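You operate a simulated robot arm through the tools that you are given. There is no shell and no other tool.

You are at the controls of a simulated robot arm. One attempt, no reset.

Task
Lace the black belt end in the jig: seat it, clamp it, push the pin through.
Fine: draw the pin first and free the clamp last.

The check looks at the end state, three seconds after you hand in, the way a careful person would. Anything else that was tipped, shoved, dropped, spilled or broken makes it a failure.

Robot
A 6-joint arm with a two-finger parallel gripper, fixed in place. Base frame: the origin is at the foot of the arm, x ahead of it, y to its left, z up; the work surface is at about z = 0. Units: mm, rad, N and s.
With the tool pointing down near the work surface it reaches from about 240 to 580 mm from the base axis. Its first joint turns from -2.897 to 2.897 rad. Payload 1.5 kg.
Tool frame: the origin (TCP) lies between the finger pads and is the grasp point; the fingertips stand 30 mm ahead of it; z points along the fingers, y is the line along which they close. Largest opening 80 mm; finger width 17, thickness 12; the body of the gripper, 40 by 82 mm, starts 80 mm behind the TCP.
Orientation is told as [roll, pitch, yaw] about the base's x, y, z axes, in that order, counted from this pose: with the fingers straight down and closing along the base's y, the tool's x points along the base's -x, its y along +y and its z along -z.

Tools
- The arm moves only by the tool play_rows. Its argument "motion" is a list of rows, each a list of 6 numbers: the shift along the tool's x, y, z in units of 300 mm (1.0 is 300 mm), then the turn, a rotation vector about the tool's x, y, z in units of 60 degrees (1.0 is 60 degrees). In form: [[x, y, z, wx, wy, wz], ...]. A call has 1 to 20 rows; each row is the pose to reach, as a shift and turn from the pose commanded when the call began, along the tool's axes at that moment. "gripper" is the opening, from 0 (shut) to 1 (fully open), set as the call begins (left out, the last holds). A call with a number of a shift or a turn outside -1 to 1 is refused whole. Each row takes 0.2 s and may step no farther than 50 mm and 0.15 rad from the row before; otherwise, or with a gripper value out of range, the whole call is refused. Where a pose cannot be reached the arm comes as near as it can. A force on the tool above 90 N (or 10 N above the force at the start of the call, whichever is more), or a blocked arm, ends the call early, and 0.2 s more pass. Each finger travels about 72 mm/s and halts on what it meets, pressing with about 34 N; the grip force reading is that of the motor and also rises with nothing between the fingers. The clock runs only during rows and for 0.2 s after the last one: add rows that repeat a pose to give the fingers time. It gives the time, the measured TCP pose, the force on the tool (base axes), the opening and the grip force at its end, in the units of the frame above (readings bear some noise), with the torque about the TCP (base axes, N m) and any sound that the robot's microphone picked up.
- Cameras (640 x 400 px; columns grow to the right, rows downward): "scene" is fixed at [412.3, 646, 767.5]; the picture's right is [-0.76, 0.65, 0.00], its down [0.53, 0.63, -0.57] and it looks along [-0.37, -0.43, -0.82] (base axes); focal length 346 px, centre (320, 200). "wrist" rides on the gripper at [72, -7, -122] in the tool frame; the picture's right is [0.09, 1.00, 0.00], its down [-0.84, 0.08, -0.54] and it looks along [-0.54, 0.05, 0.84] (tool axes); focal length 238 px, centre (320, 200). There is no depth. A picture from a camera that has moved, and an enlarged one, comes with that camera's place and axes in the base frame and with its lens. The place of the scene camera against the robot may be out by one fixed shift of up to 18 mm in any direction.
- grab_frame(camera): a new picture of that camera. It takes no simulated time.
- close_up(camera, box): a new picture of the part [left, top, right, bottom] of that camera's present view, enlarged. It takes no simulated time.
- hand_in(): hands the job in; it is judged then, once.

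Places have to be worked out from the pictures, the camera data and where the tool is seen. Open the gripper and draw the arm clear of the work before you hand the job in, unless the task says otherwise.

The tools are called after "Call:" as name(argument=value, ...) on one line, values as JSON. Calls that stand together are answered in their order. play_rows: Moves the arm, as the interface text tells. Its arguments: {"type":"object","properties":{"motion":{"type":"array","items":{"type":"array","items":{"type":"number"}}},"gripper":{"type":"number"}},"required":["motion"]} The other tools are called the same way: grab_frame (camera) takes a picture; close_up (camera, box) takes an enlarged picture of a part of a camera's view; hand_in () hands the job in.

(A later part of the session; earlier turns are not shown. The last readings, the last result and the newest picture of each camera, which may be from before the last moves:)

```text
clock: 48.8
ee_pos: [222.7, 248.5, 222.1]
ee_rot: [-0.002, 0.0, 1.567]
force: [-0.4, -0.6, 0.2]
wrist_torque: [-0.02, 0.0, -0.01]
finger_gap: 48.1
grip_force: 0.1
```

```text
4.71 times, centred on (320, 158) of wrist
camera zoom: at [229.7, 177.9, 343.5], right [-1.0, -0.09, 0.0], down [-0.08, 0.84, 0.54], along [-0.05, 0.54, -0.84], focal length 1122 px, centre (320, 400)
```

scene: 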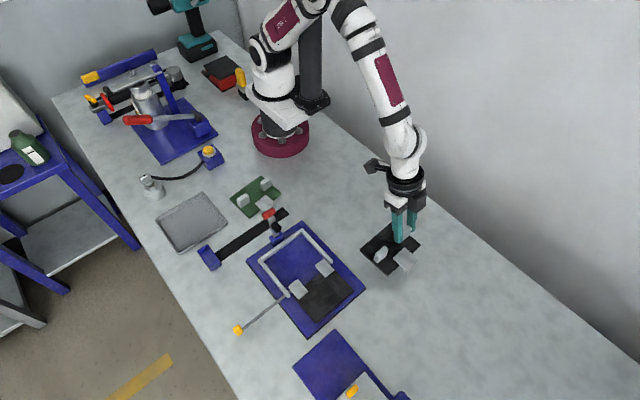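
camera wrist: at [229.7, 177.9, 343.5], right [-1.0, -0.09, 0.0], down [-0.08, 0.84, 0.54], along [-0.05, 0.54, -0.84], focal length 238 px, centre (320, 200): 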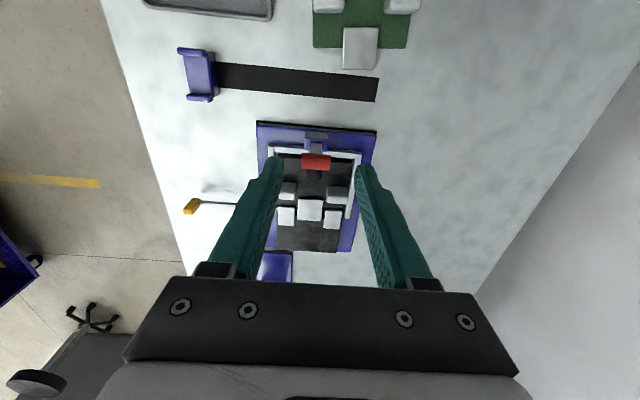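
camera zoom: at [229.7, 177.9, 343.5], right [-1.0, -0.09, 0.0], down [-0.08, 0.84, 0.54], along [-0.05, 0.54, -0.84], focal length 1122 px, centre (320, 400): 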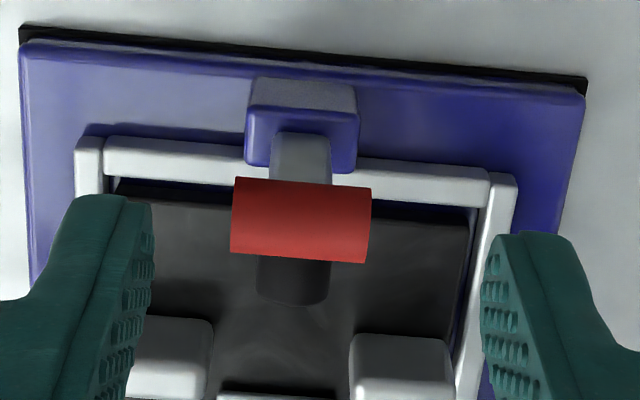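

The red grip's axis is at about (225, 272.5, 127), ~28 mm long, and the pivot is near (225, 285, ~40). I close the gripper and go behind (−y of) the red grip with the tips at z≈112.

Call:
play_rows(motion=[[0.02, -0.004, 0.0, 0, 0, 0], [0.045, -0.0067, 0.07, 0, 0, 0], [0.045, -0.0067, 0.14, 0, 0, 0], [0.045, -0.0067, 0.21, 0, 0, 0], [0.045, -0.0067, 0.265, 0, 0, 0], [0.045, -0.0067, 0.265, 0, 0, 0]], gripper=0)

Call:
grab_frame(camera="wrist")

Call:
close_up(camera="scene", box=[220, 150, 330, 260])

```text
clock: 50.2
ee_pos: [225.7, 238.4, 143.0]
ee_rot: [-0.001, 0.001, 1.567]
force: [0.1, -0.1, -0.5]
wrist_torque: [-0.02, -0.02, 0.01]
finger_gap: 0.1
grip_force: 21.3
```

```text
taken
camera wrist: at [233.0, 165.9, 264.0], right [-1.0, -0.09, 0.0], down [-0.08, 0.84, 0.54], along [-0.05, 0.54, -0.84], focal length 238 px, centre (320, 200)
```

wrist: 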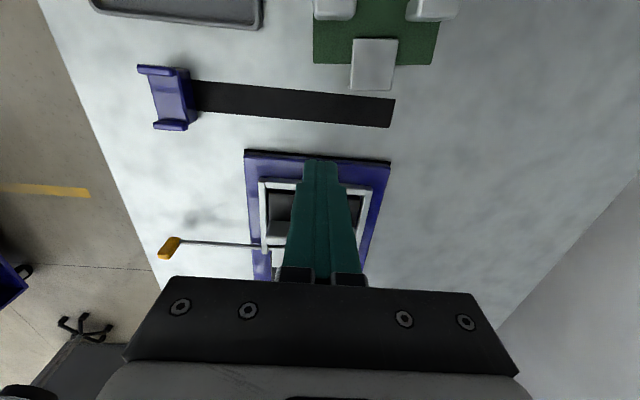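

```text
3.64 times, centred on (275, 205) of scene
camera zoom: at [412.3, 646.0, 767.5], right [-0.76, 0.65, 0.0], down [0.53, 0.63, -0.57], along [-0.37, -0.43, -0.82], focal length 1260 px, centre (484, 182)
```

zoom: 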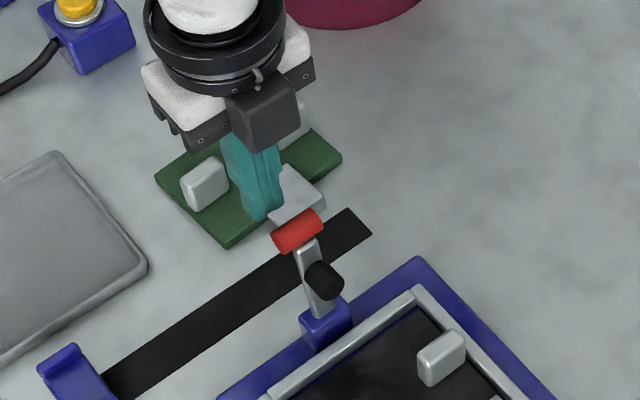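

The closed fingers are behind the red grip. I push +y in steps of about 6 mm up to y≈277 and watch the force.

Call:
play_rows(motion=[[-0.02, 0, 0, 0, 0, 0], [-0.04, 0, 0, 0, 0, 0], [-0.06, 0, 0, 0, 0, 0], [-0.08, 0, 0, 0, 0, 0], [-0.1, 0, 0, 0, 0, 0], [-0.115, 0, 0, 0, 0, 0], [-0.13, 0, 0, 0, 0, 0]])

Call:
grab_frame(camera="wrist")

Call:
close_up(camera="scene", box=[220, 150, 330, 260])

```text
clock: 51.8
ee_pos: [225.2, 275.4, 143.5]
ee_rot: [-0.003, 0.001, 1.566]
force: [0.0, 0.5, -0.1]
wrist_torque: [0.02, -0.01, 0.03]
finger_gap: 0.0
grip_force: 21.2
```

```text
taken
camera wrist: at [231.2, 203.5, 264.6], right [-1.0, -0.09, 0.0], down [-0.08, 0.84, 0.54], along [-0.05, 0.54, -0.84], focal length 238 px, centre (320, 200)
```

wrist: 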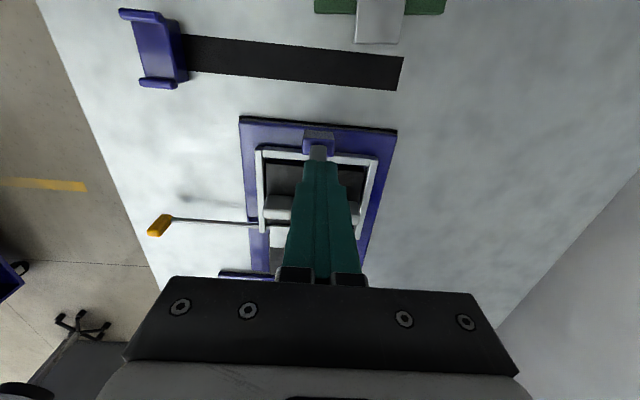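

```text
3.64 times, centred on (275, 205) of scene
camera zoom: at [412.3, 646.0, 767.5], right [-0.76, 0.65, 0.0], down [0.53, 0.63, -0.57], along [-0.37, -0.43, -0.82], focal length 1260 px, centre (484, 182)
```

zoom: 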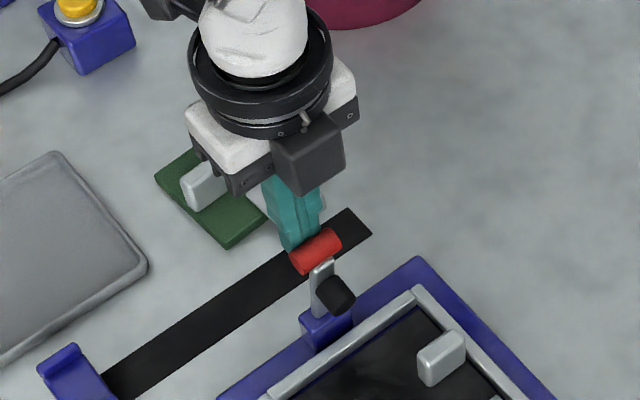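

The lever follows freely, now just past upright. I continue pushing another 30 mm.

Call:
play_rows(motion=[[-0.02, 0, 0, 0, 0, 0], [-0.04, 0, 0, 0, 0, 0], [-0.06, 0, 0, 0, 0, 0], [-0.08, 0, 0.01, 0, 0, 0], [-0.1, 0, 0.02, 0, 0, 0]])

Call:
grab_frame(camera="wrist")

Call:
close_up(camera="scene", box=[220, 150, 350, 280])

```text
clock: 53.0
ee_pos: [223.2, 306.3, 137.3]
ee_rot: [-0.004, 0.001, 1.569]
force: [-0.4, -1.4, 0.6]
wrist_torque: [-0.05, -0.03, -0.01]
finger_gap: 0.2
grip_force: 21.8
```

```text
taken
camera wrist: at [230.7, 233.8, 258.7], right [-1.0, -0.09, 0.0], down [-0.08, 0.84, 0.54], along [-0.05, 0.54, -0.84], focal length 238 px, centre (320, 200)
```

wrist: 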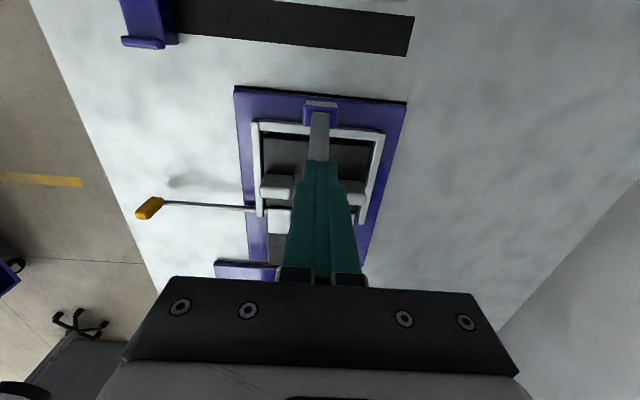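

```text
3.08 times, centred on (285, 215) of scene
camera zoom: at [412.3, 646.0, 767.5], right [-0.76, 0.65, 0.0], down [0.53, 0.63, -0.57], along [-0.37, -0.43, -0.82], focal length 1066 px, centre (428, 154)
```

zoom: 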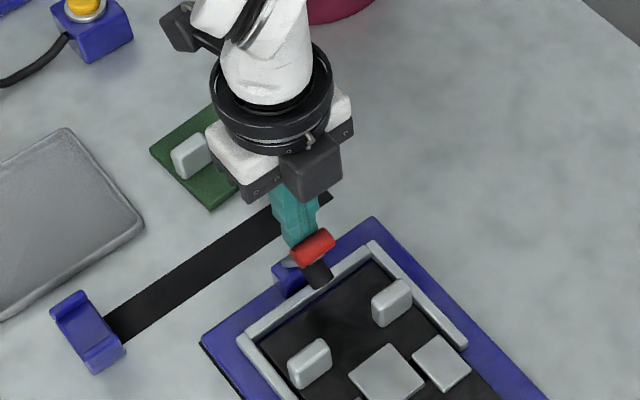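

The lever is about 25° over. I keep following the arc, now also lowering, to about 60° over.

Call:
play_rows(motion=[[-0.02, 0, 0.007, 0, 0, 0], [-0.039, 0, 0.0143, 0, 0, 0], [-0.06, 0, 0.022, 0, 0, 0], [-0.079, 0, 0.031, 0, 0, 0], [-0.1, 0, 0.045, 0, 0, 0], [-0.12, 0, 0.062, 0, 0, 0]])

Call:
grab_frame(camera="wrist")

Call:
close_up(camera="scene", box=[230, 170, 360, 300])

```text
clock: 54.4
ee_pos: [223.8, 343.0, 118.8]
ee_rot: [-0.001, 0.0, 1.569]
force: [0.4, 0.7, 0.0]
wrist_torque: [-0.01, 0.02, -0.02]
finger_gap: 0.0
grip_force: 20.9
```

```text
taken
camera wrist: at [231.5, 270.3, 240.0], right [-1.0, -0.09, 0.0], down [-0.08, 0.84, 0.54], along [-0.05, 0.54, -0.84], focal length 238 px, centre (320, 200)
```

wrist: 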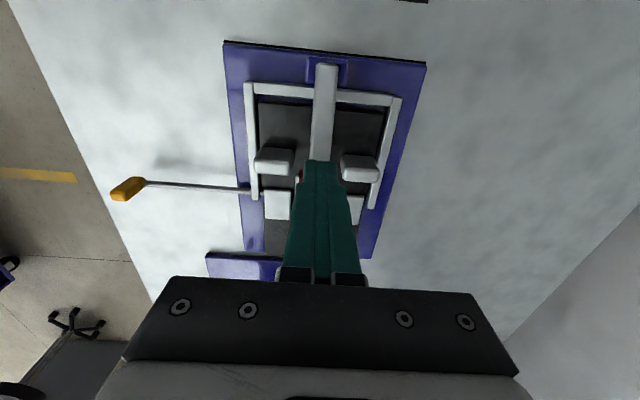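

```text
3.08 times, centred on (295, 235) of scene
camera zoom: at [412.3, 646.0, 767.5], right [-0.76, 0.65, 0.0], down [0.53, 0.63, -0.57], along [-0.37, -0.43, -0.82], focal length 1066 px, centre (397, 92)
```

zoom: 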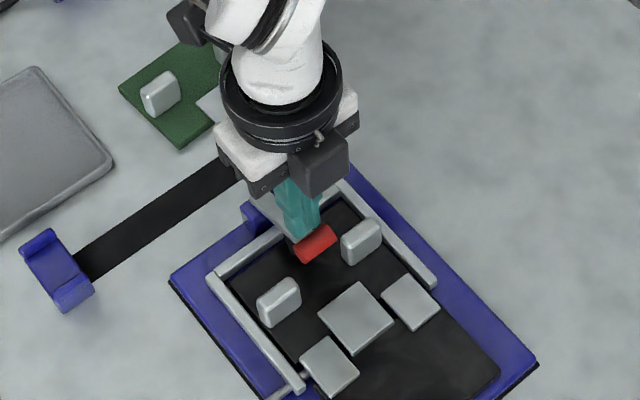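

No force now; the lever may be lying further down than the tips. I rise a little to see it.

Call:
play_rows(motion=[[0.0, 0, -0.08, 0, 0, 0], [0.05, 0, -0.2, 0, 0, 0], [0.1, 0, -0.3, 0, 0, 0], [0.1, 0, -0.3, 0, 0, 0]], gripper=0.5)

Call:
close_up(camera="wrist", box=[220, 60, 420, 220])

Call:
close_up(camera="scene", box=[250, 200, 350, 300])

```text
clock: 55.4
ee_pos: [223.0, 310.8, 207.4]
ee_rot: [-0.002, 0.0, 1.566]
force: [-0.6, 0.2, -0.5]
wrist_torque: [0.02, -0.01, 0.02]
finger_gap: 40.0
grip_force: 0.0
```

```text
2.50 times, centred on (320, 140) of wrist
camera zoom: at [229.5, 240.3, 329.5], right [-1.0, -0.09, 0.0], down [-0.08, 0.84, 0.54], along [-0.05, 0.54, -0.84], focal length 596 px, centre (320, 350)
```

zoom: 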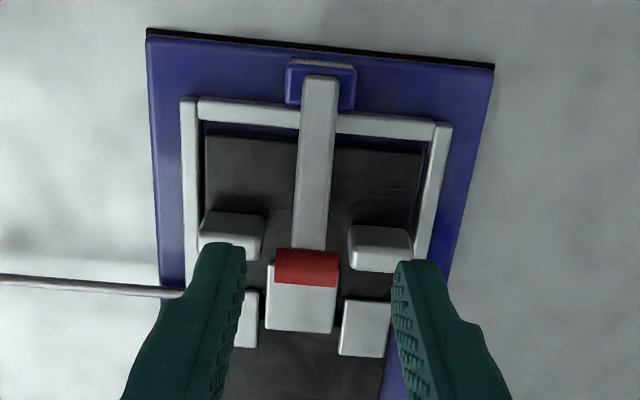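

```text
4.00 times, centred on (300, 250) of scene
camera zoom: at [412.3, 646.0, 767.5], right [-0.76, 0.65, 0.0], down [0.53, 0.63, -0.57], along [-0.37, -0.43, -0.82], focal length 1386 px, centre (400, 0)
```

zoom: 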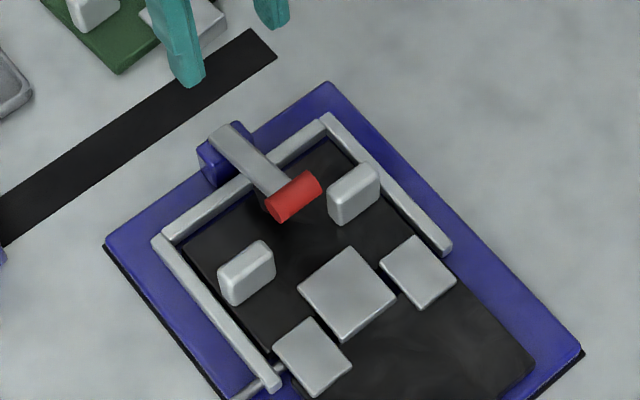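

The lever rests about 60° over, red grip near (225, 355, 81), pad not yet on the belt. I close the fingers and position them above the red grip to press it down.

Call:
play_rows(motion=[[-0.08, -0.0067, 0.05, 0, 0, 0], [-0.163, -0.0067, 0.12, 0, 0, 0], [-0.163, -0.0067, 0.19, 0, 0, 0], [-0.163, -0.0067, 0.25, 0, 0, 0], [-0.163, -0.0067, 0.25, 0, 0, 0]], gripper=0)

Call:
close_up(camera="scene", box=[240, 180, 350, 300])

```text
clock: 56.6
ee_pos: [224.2, 360.0, 132.1]
ee_rot: [0.0, -0.001, 1.567]
force: [0.2, 0.2, 0.6]
wrist_torque: [0.05, -0.05, 0.01]
finger_gap: 0.0
grip_force: 20.7
```

```text
3.33 times, centred on (295, 240) of scene
camera zoom: at [412.3, 646.0, 767.5], right [-0.76, 0.65, 0.0], down [0.53, 0.63, -0.57], along [-0.37, -0.43, -0.82], focal length 1155 px, centre (403, 67)
```

zoom: 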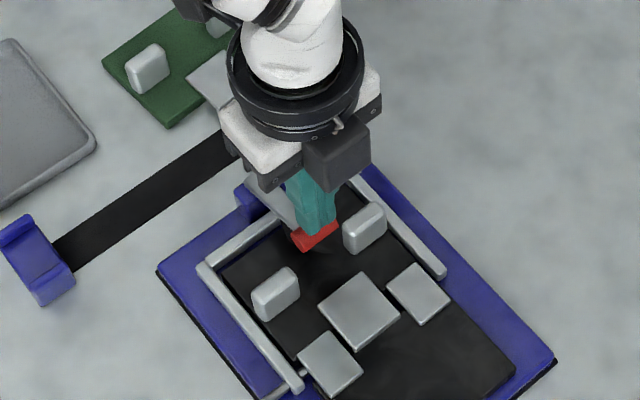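

The tips are right above the red grip. I press down in small steps, following the arc slightly in +y.

Call:
play_rows(motion=[[0, 0, 0.02, 0, 0, 0], [-0.003, 0, 0.04, 0, 0, 0], [-0.007, 0, 0.055, 0, 0, 0], [-0.012, 0, 0.07, 0, 0, 0], [-0.017, 0, 0.085, 0, 0, 0]])

Call:
close_up(camera="scene", box=[240, 180, 350, 300])

```text
clock: 57.8
ee_pos: [227.5, 364.8, 107.3]
ee_rot: [-0.001, 0.0, 1.567]
force: [0.2, 0.5, 1.0]
wrist_torque: [0.0, 0.01, -0.01]
finger_gap: 0.0
grip_force: 21.1
```

```text
3.33 times, centred on (295, 240) of scene
camera zoom: at [412.3, 646.0, 767.5], right [-0.76, 0.65, 0.0], down [0.53, 0.63, -0.57], along [-0.37, -0.43, -0.82], focal length 1155 px, centre (403, 67)
```

zoom: 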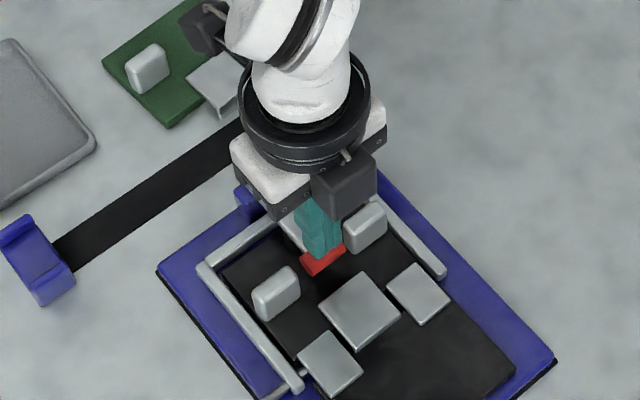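

Still little resistance; the lever follows. I keep pressing down with finer steps.

Call:
play_rows(motion=[[-0.003, 0, 0.0133, 0, 0, 0], [-0.007, 0, 0.0267, 0, 0, 0], [-0.01, 0, 0.04, 0, 0, 0], [-0.013, 0, 0.05, 0, 0, 0]])

Call:
close_up(camera="scene", box=[240, 180, 350, 300])

```text
clock: 58.8
ee_pos: [226.6, 369.7, 93.0]
ee_rot: [-0.004, -0.001, 1.566]
force: [-1.5, -12.4, 24.2]
wrist_torque: [-0.54, 0.03, -0.01]
finger_gap: 0.0
grip_force: 20.9
```

```text
3.33 times, centred on (295, 240) of scene
camera zoom: at [412.3, 646.0, 767.5], right [-0.76, 0.65, 0.0], down [0.53, 0.63, -0.57], along [-0.37, -0.43, -0.82], focal length 1155 px, centre (403, 67)
```

zoom: 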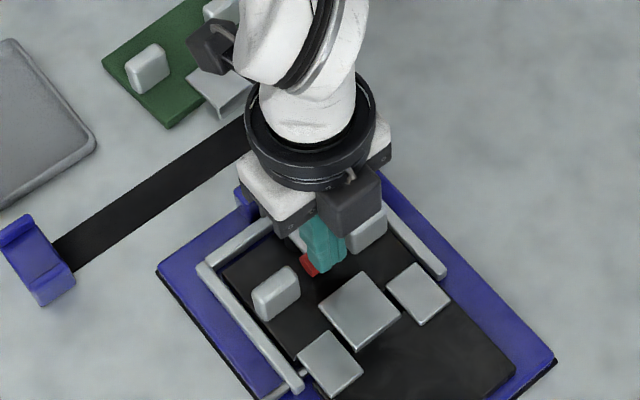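

Resistance of 24 N appears, with the contact toward the −y edge of the fingertips. I back up a bit and look where the lever is.

Call:
play_rows(motion=[[0, 0, -0.05, 0, 0, 0], [0.1, 0, -0.2, 0, 0, 0], [0.2, 0, -0.35, 0, 0, 0], [0.2, 0, -0.35, 0, 0, 0]])

Call:
close_up(camera="wrist", box=[220, 60, 420, 220])

Call:
close_up(camera="scene", box=[250, 210, 350, 310])

```text
refused: row 2 steps farther than a row can; nothing moved
```

```text
2.50 times, centred on (320, 140) of wrist
camera zoom: at [233.1, 297.4, 214.8], right [-1.0, -0.09, 0.0], down [-0.07, 0.84, 0.54], along [-0.05, 0.54, -0.84], focal length 596 px, centre (320, 350)
```

zoom: 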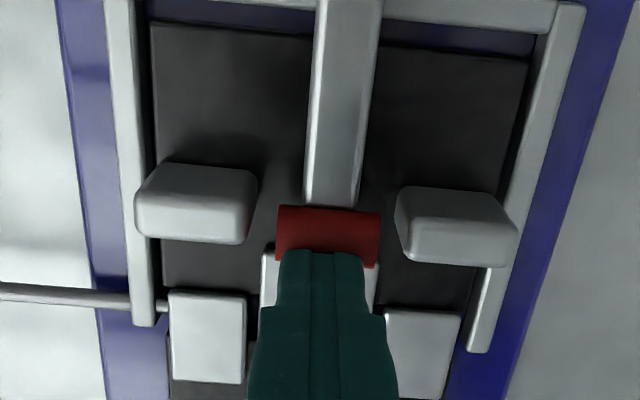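

```text
4.00 times, centred on (300, 260) of scene
camera zoom: at [412.3, 646.0, 767.5], right [-0.76, 0.65, 0.0], down [0.53, 0.63, -0.57], along [-0.37, -0.43, -0.82], focal length 1386 px, centre (400, -40)
```

zoom: 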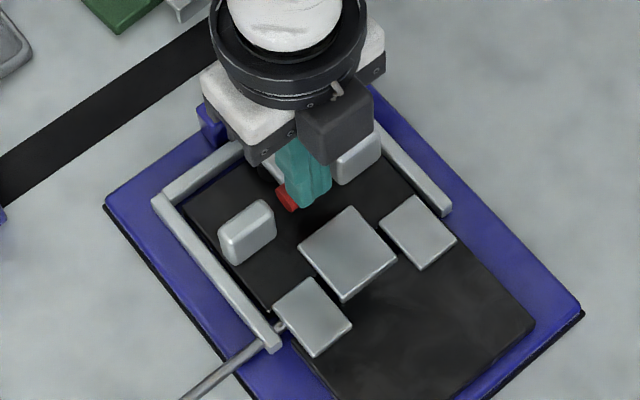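

The lever is nearly horizontal with the pad just on the belt (red centre ≈ (226, 362, 54)). I lift 5 mm, centre the fingertips over the red grip (−7 mm y), and press down firmly in small steps.

Call:
play_rows(motion=[[0, 0, -0.017, 0, 0, 0], [0.023, 0, -0.017, 0, 0, 0], [0.023, 0, -0.005, 0, 0, 0], [0.023, 0, 0.0, 0, 0, 0], [0.023, 0, 0.005, 0, 0, 0], [0.023, 0, 0.008, 0, 0, 0]])

Call:
close_up(camera="wrist", box=[220, 60, 420, 220])

```text
clock: 60.2
ee_pos: [225.5, 362.2, 93.2]
ee_rot: [-0.002, -0.002, 1.564]
force: [-20.4, -15.5, 68.6]
wrist_torque: [-0.58, 0.62, 0.08]
finger_gap: 0.0
grip_force: 22.2
```

```text
2.50 times, centred on (320, 140) of wrist
camera zoom: at [233.4, 290.9, 213.9], right [-1.0, -0.09, 0.0], down [-0.07, 0.84, 0.54], along [-0.05, 0.54, -0.84], focal length 596 px, centre (320, 350)
```

zoom: 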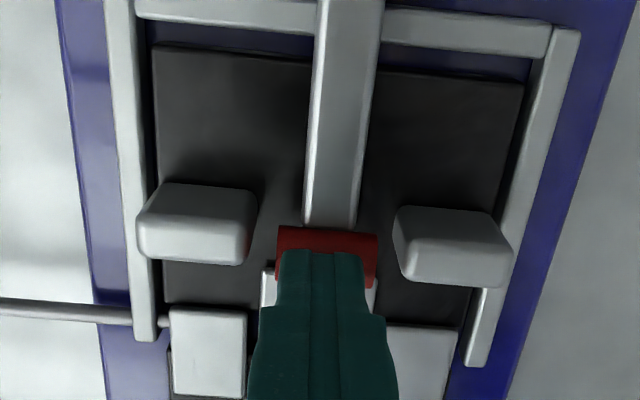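

The lever is hard against its stop (69 N). I release and rise to see whether it stays down.

Call:
play_rows(motion=[[0, 0, -0.03, 0, 0, 0], [0.03, 0, -0.12, 0, 0, 0], [0.1, 0, -0.25, 0, 0, 0], [0.17, 0, -0.38, 0, 0, 0], [0.17, 0, -0.38, 0, 0, 0]])

Call:
close_up(camera="wrist", box=[220, 60, 420, 220])

Call:
close_up(camera="scene", box=[250, 200, 350, 310])

```text
clock: 61.4
ee_pos: [226.7, 309.6, 205.8]
ee_rot: [-0.002, 0.001, 1.567]
force: [-0.2, 0.5, -0.2]
wrist_torque: [-0.02, 0.0, 0.0]
finger_gap: 0.0
grip_force: 21.8
```

```text
2.50 times, centred on (320, 140) of wrist
camera zoom: at [234.7, 237.9, 325.5], right [-1.0, -0.09, 0.0], down [-0.08, 0.84, 0.54], along [-0.05, 0.54, -0.84], focal length 596 px, centre (320, 350)
```

zoom: 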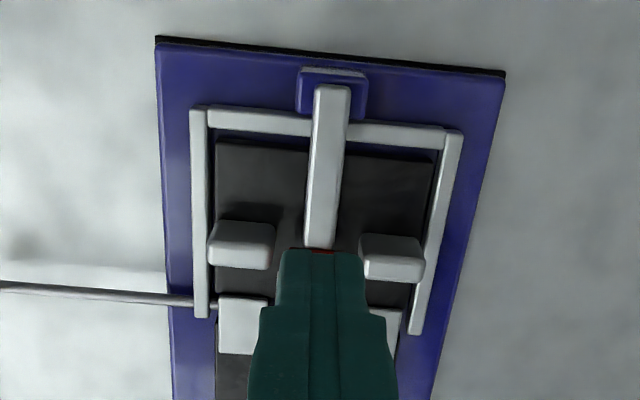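

```text
3.64 times, centred on (300, 255) of scene
camera zoom: at [412.3, 646.0, 767.5], right [-0.76, 0.65, 0.0], down [0.53, 0.63, -0.57], along [-0.37, -0.43, -0.82], focal length 1260 px, centre (393, 0)
```

zoom: 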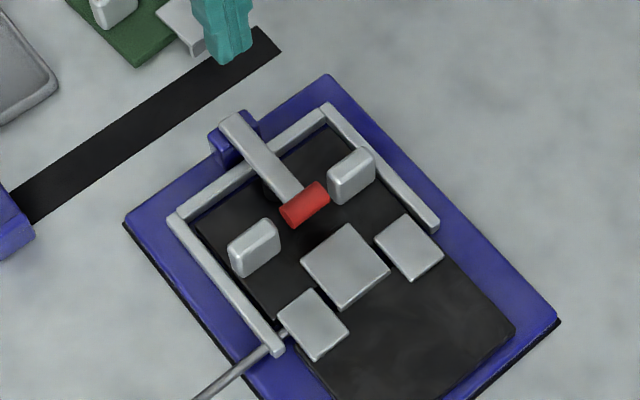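

The lever stays down on the belt. Now the pin: I swing back to yaw 0 toward the pin head near (411, 407).

Call:
play_rows(motion=[[-0.04, -0.065, 0.0, 0, 0, 0.125], [-0.08, -0.13, 0.0, 0, 0, 0.25], [-0.12, -0.195, 0.0, 0, 0, 0.375], [-0.16, -0.26, 0.01, 0, 0, 0.5], [-0.2, -0.325, 0.02, 0, 0, 0.625], [-0.24, -0.39, 0.03, 0, 0, 0.75], [-0.27, -0.455, 0.045, 0, 0, 0.875], [-0.3, -0.51, 0.053, 0, 0, 1.0]], gripper=0.6)

Call:
play_rows(motion=[[0, 0, 0, 0, 0, 0.125], [0, 0, 0, 0, 0, 0.25], [0, 0, 0, 0, 0, 0.375], [0, 0, 0, 0, 0, 0.496], [0, 0, 0, 0, 0, 0.496]])

Call:
grab_frame(camera="wrist")

Call:
close_up(camera="scene", box=[250, 200, 350, 310])

```text
clock: 63.2
ee_pos: [378.2, 400.8, 188.6]
ee_rot: [-0.002, -0.001, 0.518]
force: [-0.5, -0.2, -0.2]
wrist_torque: [0.01, 0.01, 0.01]
finger_gap: 47.9
grip_force: 0.0
```

```text
clock: 64.4
ee_pos: [378.5, 402.0, 189.8]
ee_rot: [0.0, -0.003, 0.002]
force: [-0.4, 0.1, 0.0]
wrist_torque: [-0.03, 0.0, 0.03]
finger_gap: 48.3
grip_force: 0.1
```

```text
taken
camera wrist: at [308.0, 394.6, 310.1], right [-0.09, 1.0, 0.0], down [0.84, 0.08, 0.54], along [0.54, 0.05, -0.84], focal length 238 px, centre (320, 200)
```

wrist: 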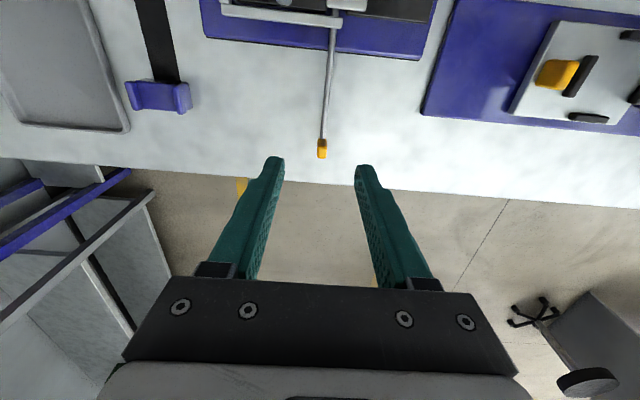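

```text
3.64 times, centred on (300, 255) of scene
camera zoom: at [412.3, 646.0, 767.5], right [-0.76, 0.65, 0.0], down [0.53, 0.63, -0.57], along [-0.37, -0.43, -0.82], focal length 1260 px, centre (393, 0)
```

zoom: 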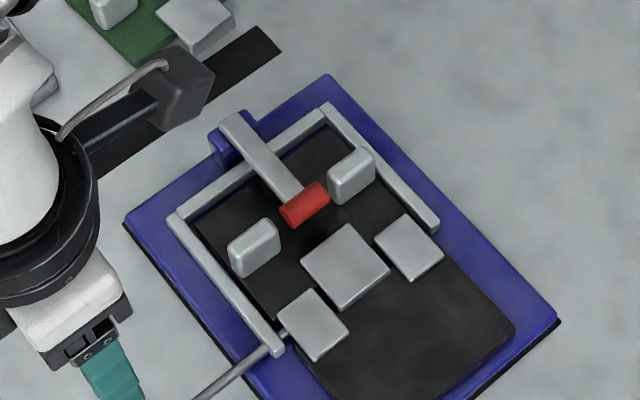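

All is in place. I descend around the pin head at (410.5, 407).

Call:
play_rows(motion=[[-0.03, 0.008, 0.1, 0, 0, 0], [-0.072, 0.0167, 0.2, 0, 0, 0], [-0.107, 0.0167, 0.32, 0, 0, 0], [-0.107, 0.0167, 0.42, 0, 0, 0], [-0.107, 0.0167, 0.493, 0, 0, 0], [-0.107, 0.0167, 0.493, 0, 0, 0]])

Call:
grab_frame(camera="wrist")

```text
clock: 65.8
ee_pos: [412.8, 406.9, 38.8]
ee_rot: [0.0, -0.003, 0.0]
force: [-0.2, 0.7, -0.6]
wrist_torque: [-0.03, 0.01, -0.04]
finger_gap: 48.0
grip_force: 0.0
```

```text
taken
camera wrist: at [341.3, 399.7, 160.8], right [-0.09, 1.0, 0.0], down [0.84, 0.08, 0.54], along [0.54, 0.05, -0.84], focal length 238 px, centre (320, 200)
```

wrist: 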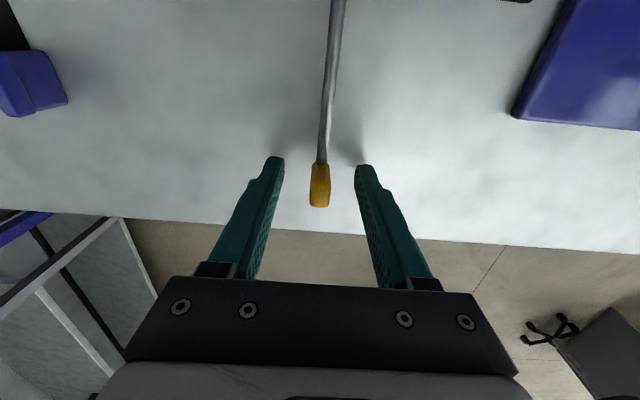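

The head is centred between the fingers as before. I raise 1.5 mm to match the earlier grip and close.

Call:
play_rows(motion=[[0, 0, -0.005, 0, 0, 0], [0, 0, -0.005, 0, 0, 0], [0, 0, -0.005, 0, 0, 0], [0, 0, -0.005, 0, 0, 0]], gripper=0)

```text
clock: 66.8
ee_pos: [412.2, 406.7, 42.2]
ee_rot: [0.001, -0.001, 0.002]
force: [-0.4, -1.9, 1.2]
wrist_torque: [0.02, -0.14, -0.05]
finger_gap: 11.6
grip_force: 29.6
```

Gripped with almost no side load. I push the pin −x by 25 mm in 5 mm steps, watching force.

Call:
play_rows(motion=[[0.017, 0, 0, 0, 0, 0], [0.033, 0, 0, 0, 0, 0], [0.05, 0, 0, 0, 0, 0], [0.067, 0, 0, 0, 0, 0], [0.083, 0, 0, 0, 0, 0]])

Call:
close_up(camera="scene", box=[270, 240, 340, 300])

```text
clock: 68.0
ee_pos: [386.6, 406.3, 42.2]
ee_rot: [0.001, -0.001, 0.001]
force: [-0.1, -8.9, 1.6]
wrist_torque: [0.07, 0.34, -0.04]
finger_gap: 11.6
grip_force: 29.1
```

```text
6.67 times, centred on (305, 270) of scene
camera zoom: at [412.3, 646.0, 767.5], right [-0.76, 0.65, 0.0], down [0.53, 0.63, -0.57], along [-0.37, -0.43, -0.82], focal length 2310 px, centre (420, -267)
```

zoom: 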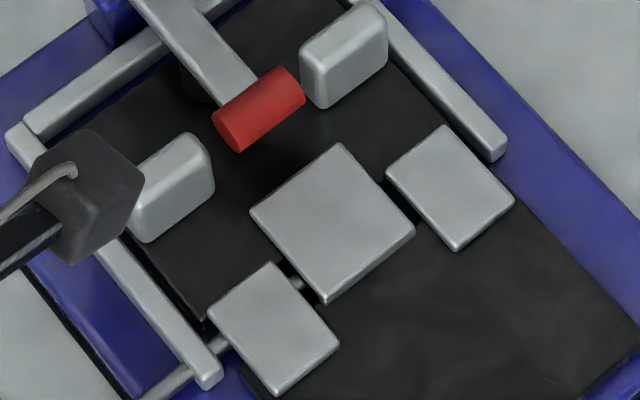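

The tip shows in the gap and goes under the tab's plate. I continue another 30 mm.

Call:
play_rows(motion=[[0.017, -0.001, 0, 0, 0, 0], [0.033, -0.001, 0, 0, 0, 0], [0.05, -0.001, 0, 0, 0, 0], [0.067, -0.001, 0, 0, 0, 0], [0.083, -0.001, 0, 0, 0, 0], [0.1, -0.001, 0, 0, 0, 0]])

Call:
close_up(camera="scene", box=[270, 230, 350, 300])

```text
clock: 69.4
ee_pos: [355.8, 407.0, 42.2]
ee_rot: [0.003, -0.002, 0.002]
force: [-0.9, 23.5, -0.2]
wrist_torque: [-0.11, -0.01, -0.16]
finger_gap: 11.5
grip_force: 29.0
```

```text
5.71 times, centred on (310, 265) of scene
camera zoom: at [412.3, 646.0, 767.5], right [-0.76, 0.65, 0.0], down [0.53, 0.63, -0.57], along [-0.37, -0.43, -0.82], focal length 1980 px, centre (377, -171)
```

zoom: 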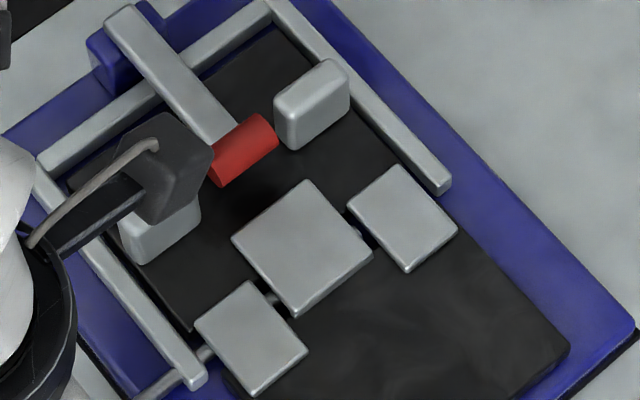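

The tip has come out the other side of the tab. I ease the side load (+1.2 mm y) and drive it on through the far knuckle to x≈327.

Call:
play_rows(motion=[[0, 0.004, 0, 0, 0, 0], [0.017, 0.004, 0, 0, 0, 0], [0.033, 0.004, 0, 0, 0, 0], [0.05, 0.004, 0, 0, 0, 0], [0.067, 0.004, 0, 0, 0, 0], [0.083, 0.004, 0, 0, 0, 0], [0.095, 0.004, 0, 0, 0, 0]])

Call:
close_up(camera="scene", box=[270, 230, 350, 300])

Call:
grab_frame(camera="wrist")

```text
clock: 71.0
ee_pos: [329.2, 406.1, 40.5]
ee_rot: [-0.002, -0.002, 0.0]
force: [-1.0, -42.0, 22.3]
wrist_torque: [-0.06, -0.34, 0.01]
finger_gap: 11.7
grip_force: 29.2
```

```text
5.71 times, centred on (310, 265) of scene
camera zoom: at [412.3, 646.0, 767.5], right [-0.76, 0.65, 0.0], down [0.53, 0.63, -0.57], along [-0.37, -0.43, -0.82], focal length 1980 px, centre (377, -171)
```

zoom: 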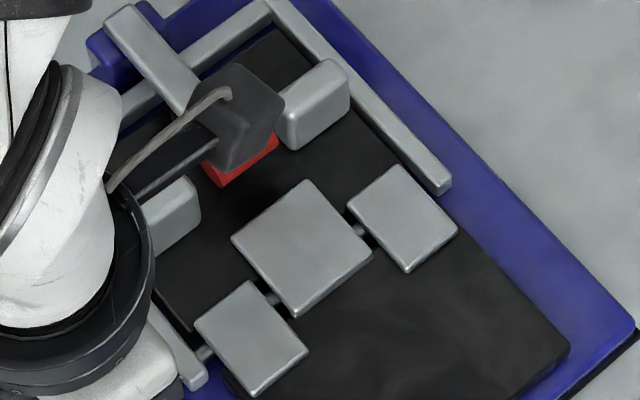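

```text
taken
camera wrist: at [257.2, 399.8, 163.4], right [-0.09, 1.0, 0.0], down [0.84, 0.08, 0.54], along [0.54, 0.05, -0.84], focal length 238 px, centre (320, 200)
```

wrist: 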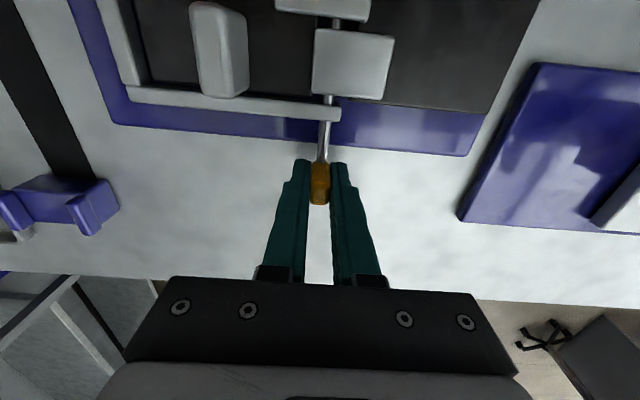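

The pin is back at about its original depth (x ≈ 329, tip in the far knuckle), with −42 N side load from the grip. I relax y by about 2 mm and press it 2–3 mm deeper.

Call:
play_rows(motion=[[0, -0.004, -0.002, 0, 0, 0], [0, -0.0065, -0.003, 0, 0, 0], [0.005, -0.0065, -0.003, 0, 0, 0], [0.009, -0.0065, -0.003, 0, 0, 0], [0.009, -0.0065, -0.003, 0, 0, 0]])

Call:
grab_frame(camera="wrist")

```text
clock: 72.2
ee_pos: [325.0, 406.4, 43.7]
ee_rot: [0.002, -0.004, 0.001]
force: [16.6, 15.8, 0.2]
wrist_torque: [-0.19, 0.09, -0.2]
finger_gap: 11.9
grip_force: 28.8
```

```text
taken
camera wrist: at [254.3, 399.0, 164.5], right [-0.09, 1.0, 0.0], down [0.83, 0.08, 0.55], along [0.54, 0.05, -0.84], focal length 238 px, centre (320, 200)
```

wrist: 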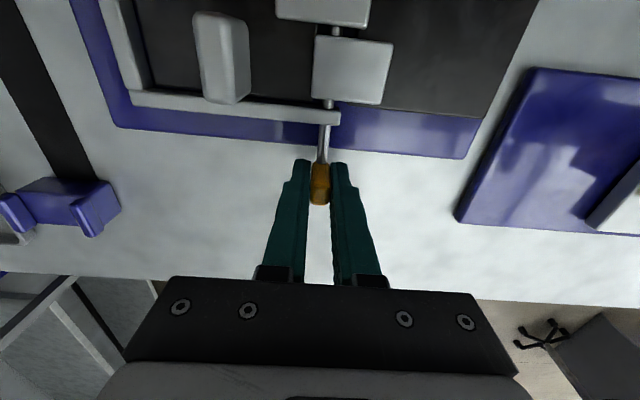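

A resistance of 17 N in x shows the pin has reached its stop. I ease the loads, open the gripper and rise.

Call:
play_rows(motion=[[-0.002, 0.0025, 0, 0, 0, 0], [-0.002, 0.0025, 0, 0, 0, 0]])

Call:
play_rows(motion=[[0, 0, 0, 0, 0, 0], [0, 0, 0, 0, 0, 0], [0, 0, 0, 0, 0, 0], [0, 0, -0.1, 0, 0, 0], [0, 0, -0.25, 0, 0, 0], [0, 0, -0.4, 0, 0, 0], [0.1, 0, -0.5, 0, 0, 0], [0.2, 0, -0.55, 0, 0, 0]], gripper=0.6)

Call:
grab_frame(camera="wrist")

Call:
close_up(camera="scene", box=[250, 210, 350, 310])

```text
clock: 72.8
ee_pos: [324.9, 405.6, 42.9]
ee_rot: [0.0, -0.002, 0.0]
force: [7.2, 1.5, 0.4]
wrist_torque: [0.03, -0.22, -0.07]
finger_gap: 11.4
grip_force: 29.2
```

```text
clock: 74.6
ee_pos: [266.5, 405.3, 207.0]
ee_rot: [-0.002, -0.001, 0.003]
force: [0.5, 0.8, 0.4]
wrist_torque: [0.02, 0.0, -0.02]
finger_gap: 47.8
grip_force: 0.0
```

```text
taken
camera wrist: at [194.1, 399.7, 328.7], right [-0.09, 1.0, 0.0], down [0.84, 0.08, 0.54], along [0.54, 0.05, -0.84], focal length 238 px, centre (320, 200)
```

wrist: 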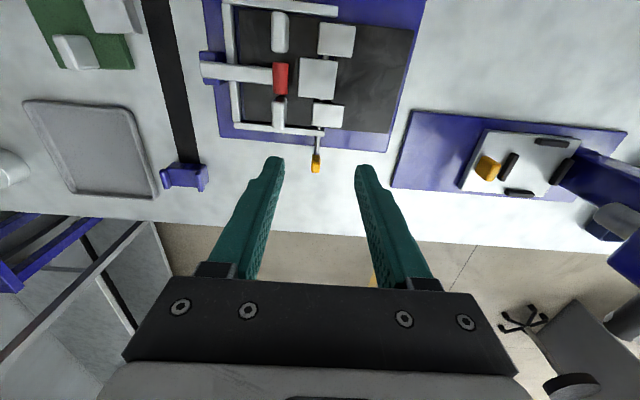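

```text
4.00 times, centred on (300, 260) of scene
camera zoom: at [412.3, 646.0, 767.5], right [-0.76, 0.65, 0.0], down [0.53, 0.63, -0.57], along [-0.37, -0.43, -0.82], focal length 1386 px, centre (400, -40)
```

zoom: 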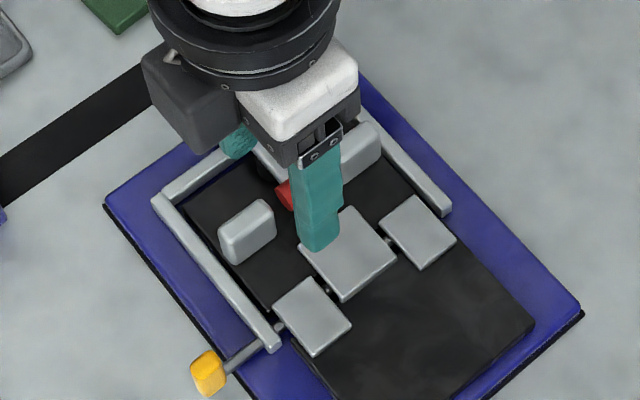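

The pin is in with its head at the jig edge. Last is freeing the clamp: I zoom in to measure the lever bar, red grip and lugs.

Call:
close_up(camera="wrist", box=[190, 0, 370, 140])

```text
2.86 times, centred on (280, 70) of wrist
camera zoom: at [194.1, 399.7, 328.7], right [-0.09, 1.0, 0.0], down [0.84, 0.08, 0.54], along [0.54, 0.05, -0.84], focal length 681 px, centre (434, 571)
```

zoom: 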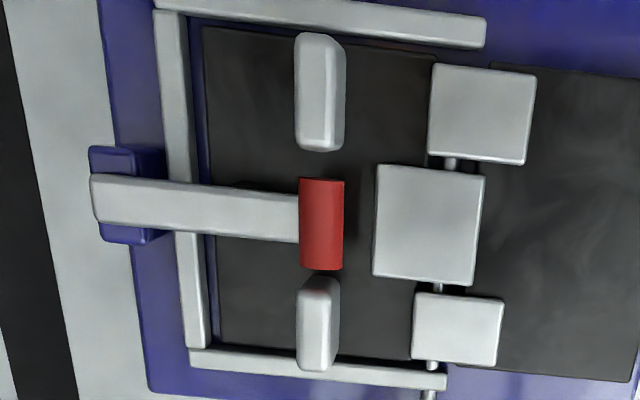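

The pin is visible passing through all three knuckles, and the red grip (x 210–240, y≈362) sits between the lugs. I will grip it by its ends (closing along x) just above the lug tops, so I turn to yaw 90 above it.

Call:
play_rows(motion=[[0.017, -0.018, 0, 0, 0, -0.125], [0.034, -0.036, 0, 0, 0, -0.25], [0.051, -0.054, 0.0, 0, 0, -0.375], [0.07, -0.072, 0.0, 0, 0, -0.5], [0.09, -0.09, 0.0, 0, 0, -0.625], [0.11, -0.108, 0.0, 0, 0, -0.75], [0.125, -0.126, 0.0, 0, 0, -0.875], [0.138, -0.144, 0.0, 0, 0, -1.0]])

Call:
play_rows(motion=[[0, 0, 0, 0, 0, -0.125], [0, 0, 0, 0, 0, -0.25], [0, 0, 0, 0, 0, -0.375], [0, 0, 0.05, 0, 0, -0.5], [0, 0, 0.1, 0, 0, -0.5], [0, 0, 0.1, 0, 0, -0.5]])

Call:
grab_frame(camera="wrist")

Call:
close_up(camera="wrist", box=[230, 80, 400, 220])

```text
clock: 76.4
ee_pos: [224.8, 363.0, 207.0]
ee_rot: [-0.001, -0.002, 1.051]
force: [0.1, 0.7, 0.5]
wrist_torque: [0.02, 0.01, 0.03]
finger_gap: 47.9
grip_force: 0.0
```

```text
clock: 77.8
ee_pos: [225.7, 363.2, 177.1]
ee_rot: [-0.001, 0.0, 1.572]
force: [-0.7, 0.3, 0.0]
wrist_torque: [-0.01, 0.01, 0.0]
finger_gap: 48.4
grip_force: 0.0
```

```text
taken
camera wrist: at [233.2, 291.1, 298.5], right [-1.0, -0.09, 0.0], down [-0.08, 0.84, 0.54], along [-0.05, 0.54, -0.84], focal length 238 px, centre (320, 200)
```

wrist: 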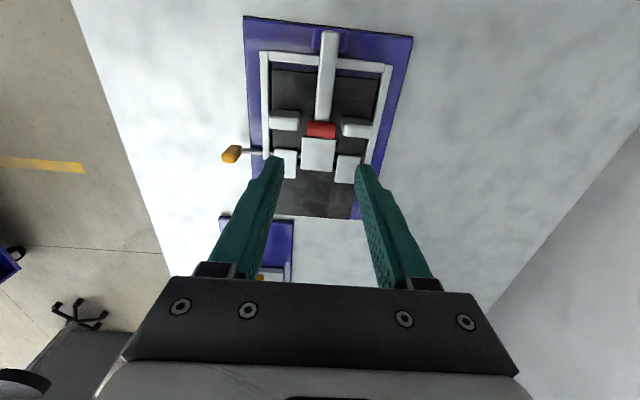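

```text
2.86 times, centred on (315, 150) of wrist
camera zoom: at [233.2, 291.1, 298.5], right [-1.0, -0.09, 0.0], down [-0.08, 0.84, 0.54], along [-0.05, 0.54, -0.84], focal length 681 px, centre (334, 343)
```

zoom: 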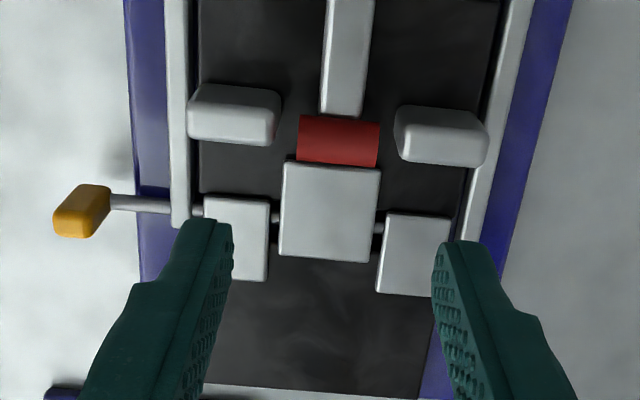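

Triangulated, the red grip's centre is (225, 361.6, 54) and lug tops are ≈49. I descend until the fingertips are at z≈52 around its ends.

Call:
play_rows(motion=[[0.0033, 0.0033, 0.1, 0, 0, 0], [0.0033, 0.0033, 0.2, 0, 0, 0], [0.0033, 0.0033, 0.28, 0, 0, 0], [0.0033, 0.0033, 0.3167, 0, 0, 0], [0.0033, 0.0033, 0.3167, 0, 0, 0]])

Call:
close_up(camera="wrist", box=[230, 80, 400, 220])

Call:
close_up(camera="scene", box=[260, 210, 340, 290])

```text
clock: 78.8
ee_pos: [223.5, 361.8, 89.1]
ee_rot: [-0.002, -0.002, 1.568]
force: [-4.2, -12.4, 29.2]
wrist_torque: [-0.46, 0.52, 0.18]
finger_gap: 48.0
grip_force: 0.1
stopped in row 5: the force on the tool passed its limit at 126 N (the readings are from after the stop); the commanded pose is now the measured one
```

```text
2.86 times, centred on (315, 150) of wrist
camera zoom: at [231.4, 290.0, 211.1], right [-1.0, -0.09, 0.0], down [-0.08, 0.84, 0.54], along [-0.05, 0.54, -0.84], focal length 681 px, centre (334, 343)
```

zoom: 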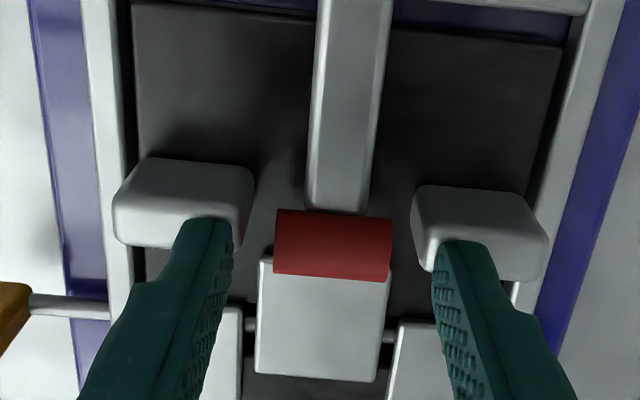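

```text
5.00 times, centred on (300, 250) of scene
camera zoom: at [412.3, 646.0, 767.5], right [-0.76, 0.65, 0.0], down [0.53, 0.63, -0.57], along [-0.37, -0.43, -0.82], focal length 1732 px, centre (420, -50)
```

zoom: 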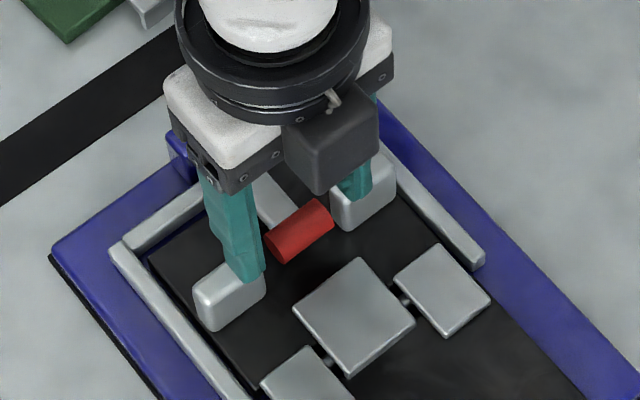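

The fingertips met the lug tops at z≈59 — the lugs are taller than I judged — so gripping the red ends isn't possible here. I rise and check that the belt has not moved, then plan to lift by the bar itself at y≈338, which is clear of the lugs.

Call:
play_rows(motion=[[0, 0, -0.03, 0, 0, 0], [0, 0, -0.12, 0, 0, 0], [0, 0, -0.24, 0, 0, 0], [0, 0, -0.35, 0, 0, 0], [0, 0, -0.35, 0, 0, 0]])

Call:
close_up(camera="wrist", box=[220, 20, 420, 200])

Call:
close_up(camera="scene", box=[250, 210, 350, 310])

```text
clock: 80.0
ee_pos: [222.7, 361.7, 193.8]
ee_rot: [-0.001, -0.002, 1.569]
force: [-0.1, -0.9, 0.1]
wrist_torque: [0.01, 0.02, -0.01]
finger_gap: 48.1
grip_force: 0.0
```

```text
2.22 times, centred on (320, 110) of wrist
camera zoom: at [231.1, 289.7, 314.3], right [-1.0, -0.09, 0.0], down [-0.08, 0.84, 0.54], along [-0.05, 0.54, -0.84], focal length 530 px, centre (320, 400)
```

zoom: 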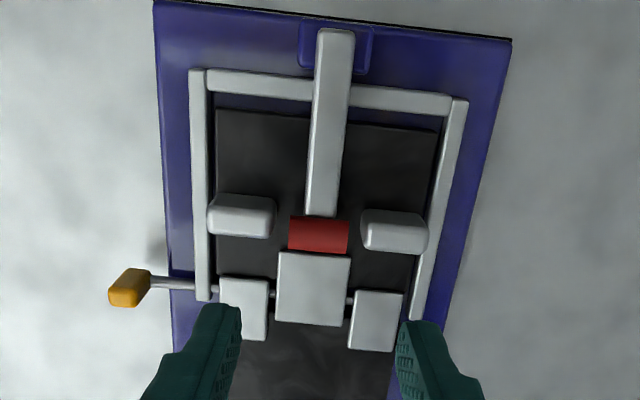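

```text
4.00 times, centred on (300, 260) of scene
camera zoom: at [412.3, 646.0, 767.5], right [-0.76, 0.65, 0.0], down [0.53, 0.63, -0.57], along [-0.37, -0.43, -0.82], focal length 1386 px, centre (400, -40)
```

zoom: 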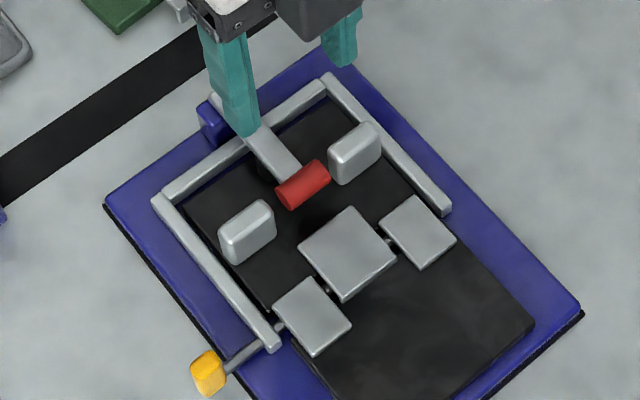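

The belt and pin are unmoved. I narrow the opening to 36 mm and descend astride the bar at y≈338, tips at z≈47.

Call:
play_rows(motion=[[0.0793, -0.003, 0.0, 0, 0, 0], [0.0793, -0.003, 0.1, 0, 0, 0], [0.0793, -0.003, 0.2, 0, 0, 0], [0.0793, -0.003, 0.3, 0, 0, 0], [0.0793, -0.003, 0.36, 0, 0, 0], [0.0793, -0.003, 0.36, 0, 0, 0]], gripper=0.45)

Call:
close_up(camera="wrist", box=[230, 80, 400, 220])

Call:
close_up(camera="scene", box=[260, 200, 340, 280])

```text
clock: 81.4
ee_pos: [224.4, 338.5, 86.6]
ee_rot: [-0.002, -0.002, 1.571]
force: [0.1, -0.2, -0.3]
wrist_torque: [0.02, -0.01, -0.04]
finger_gap: 36.4
grip_force: 0.0
```

```text
2.86 times, centred on (315, 150) of wrist
camera zoom: at [232.3, 266.6, 207.1], right [-1.0, -0.09, 0.0], down [-0.08, 0.84, 0.54], along [-0.05, 0.54, -0.84], focal length 681 px, centre (334, 343)
```

zoom: 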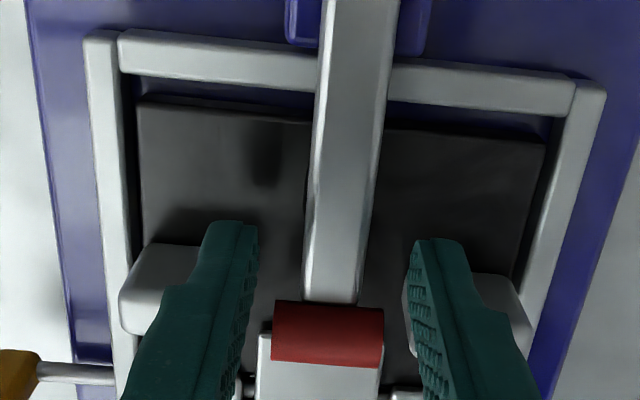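

```text
5.00 times, centred on (300, 240) of scene
camera zoom: at [412.3, 646.0, 767.5], right [-0.76, 0.65, 0.0], down [0.53, 0.63, -0.57], along [-0.37, -0.43, -0.82], focal length 1732 px, centre (420, 0)
```

zoom: 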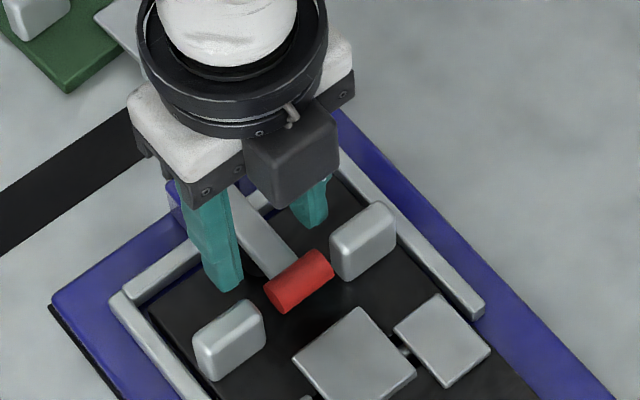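

The bar is between the fingers, 1.5 mm to −x of centre. I shift, lower 11 mm more, and check force.

Call:
play_rows(motion=[[0, 0.005, 0.01, 0, 0, 0], [0, 0.005, 0.025, 0, 0, 0], [0, 0.005, 0.037, 0, 0, 0], [0, 0.005, 0.037, 0, 0, 0]])

```text
clock: 82.4
ee_pos: [224.2, 338.5, 74.2]
ee_rot: [-0.001, -0.002, 1.571]
force: [0.7, 0.1, 1.0]
wrist_torque: [0.0, -0.05, 0.01]
finger_gap: 36.0
grip_force: 0.0
```

No contact; tips are at z≈44 beside the bar. I close the gripper on the bar.

Call:
play_rows(motion=[[0, 0, 0, 0, 0, 0], [0, 0, 0, 0, 0, 0], [0, 0, 0, 0, 0, 0]], gripper=0)

Call:
close_up(camera="wrist", box=[230, 80, 400, 220])

```text
clock: 83.2
ee_pos: [224.7, 337.9, 75.9]
ee_rot: [-0.003, -0.002, 1.569]
force: [23.9, -6.5, -0.7]
wrist_torque: [0.2, -0.67, 0.19]
finger_gap: 17.0
grip_force: 32.0
```

```text
2.86 times, centred on (315, 150) of wrist
camera zoom: at [231.8, 266.3, 195.7], right [-1.0, -0.09, 0.0], down [-0.08, 0.84, 0.54], along [-0.05, 0.54, -0.84], focal length 681 px, centre (334, 343)
```

zoom: 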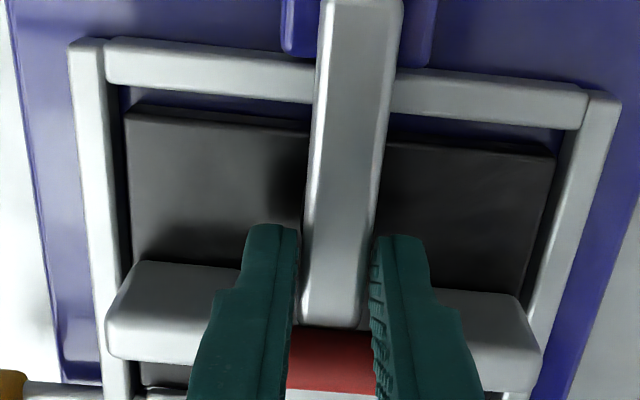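

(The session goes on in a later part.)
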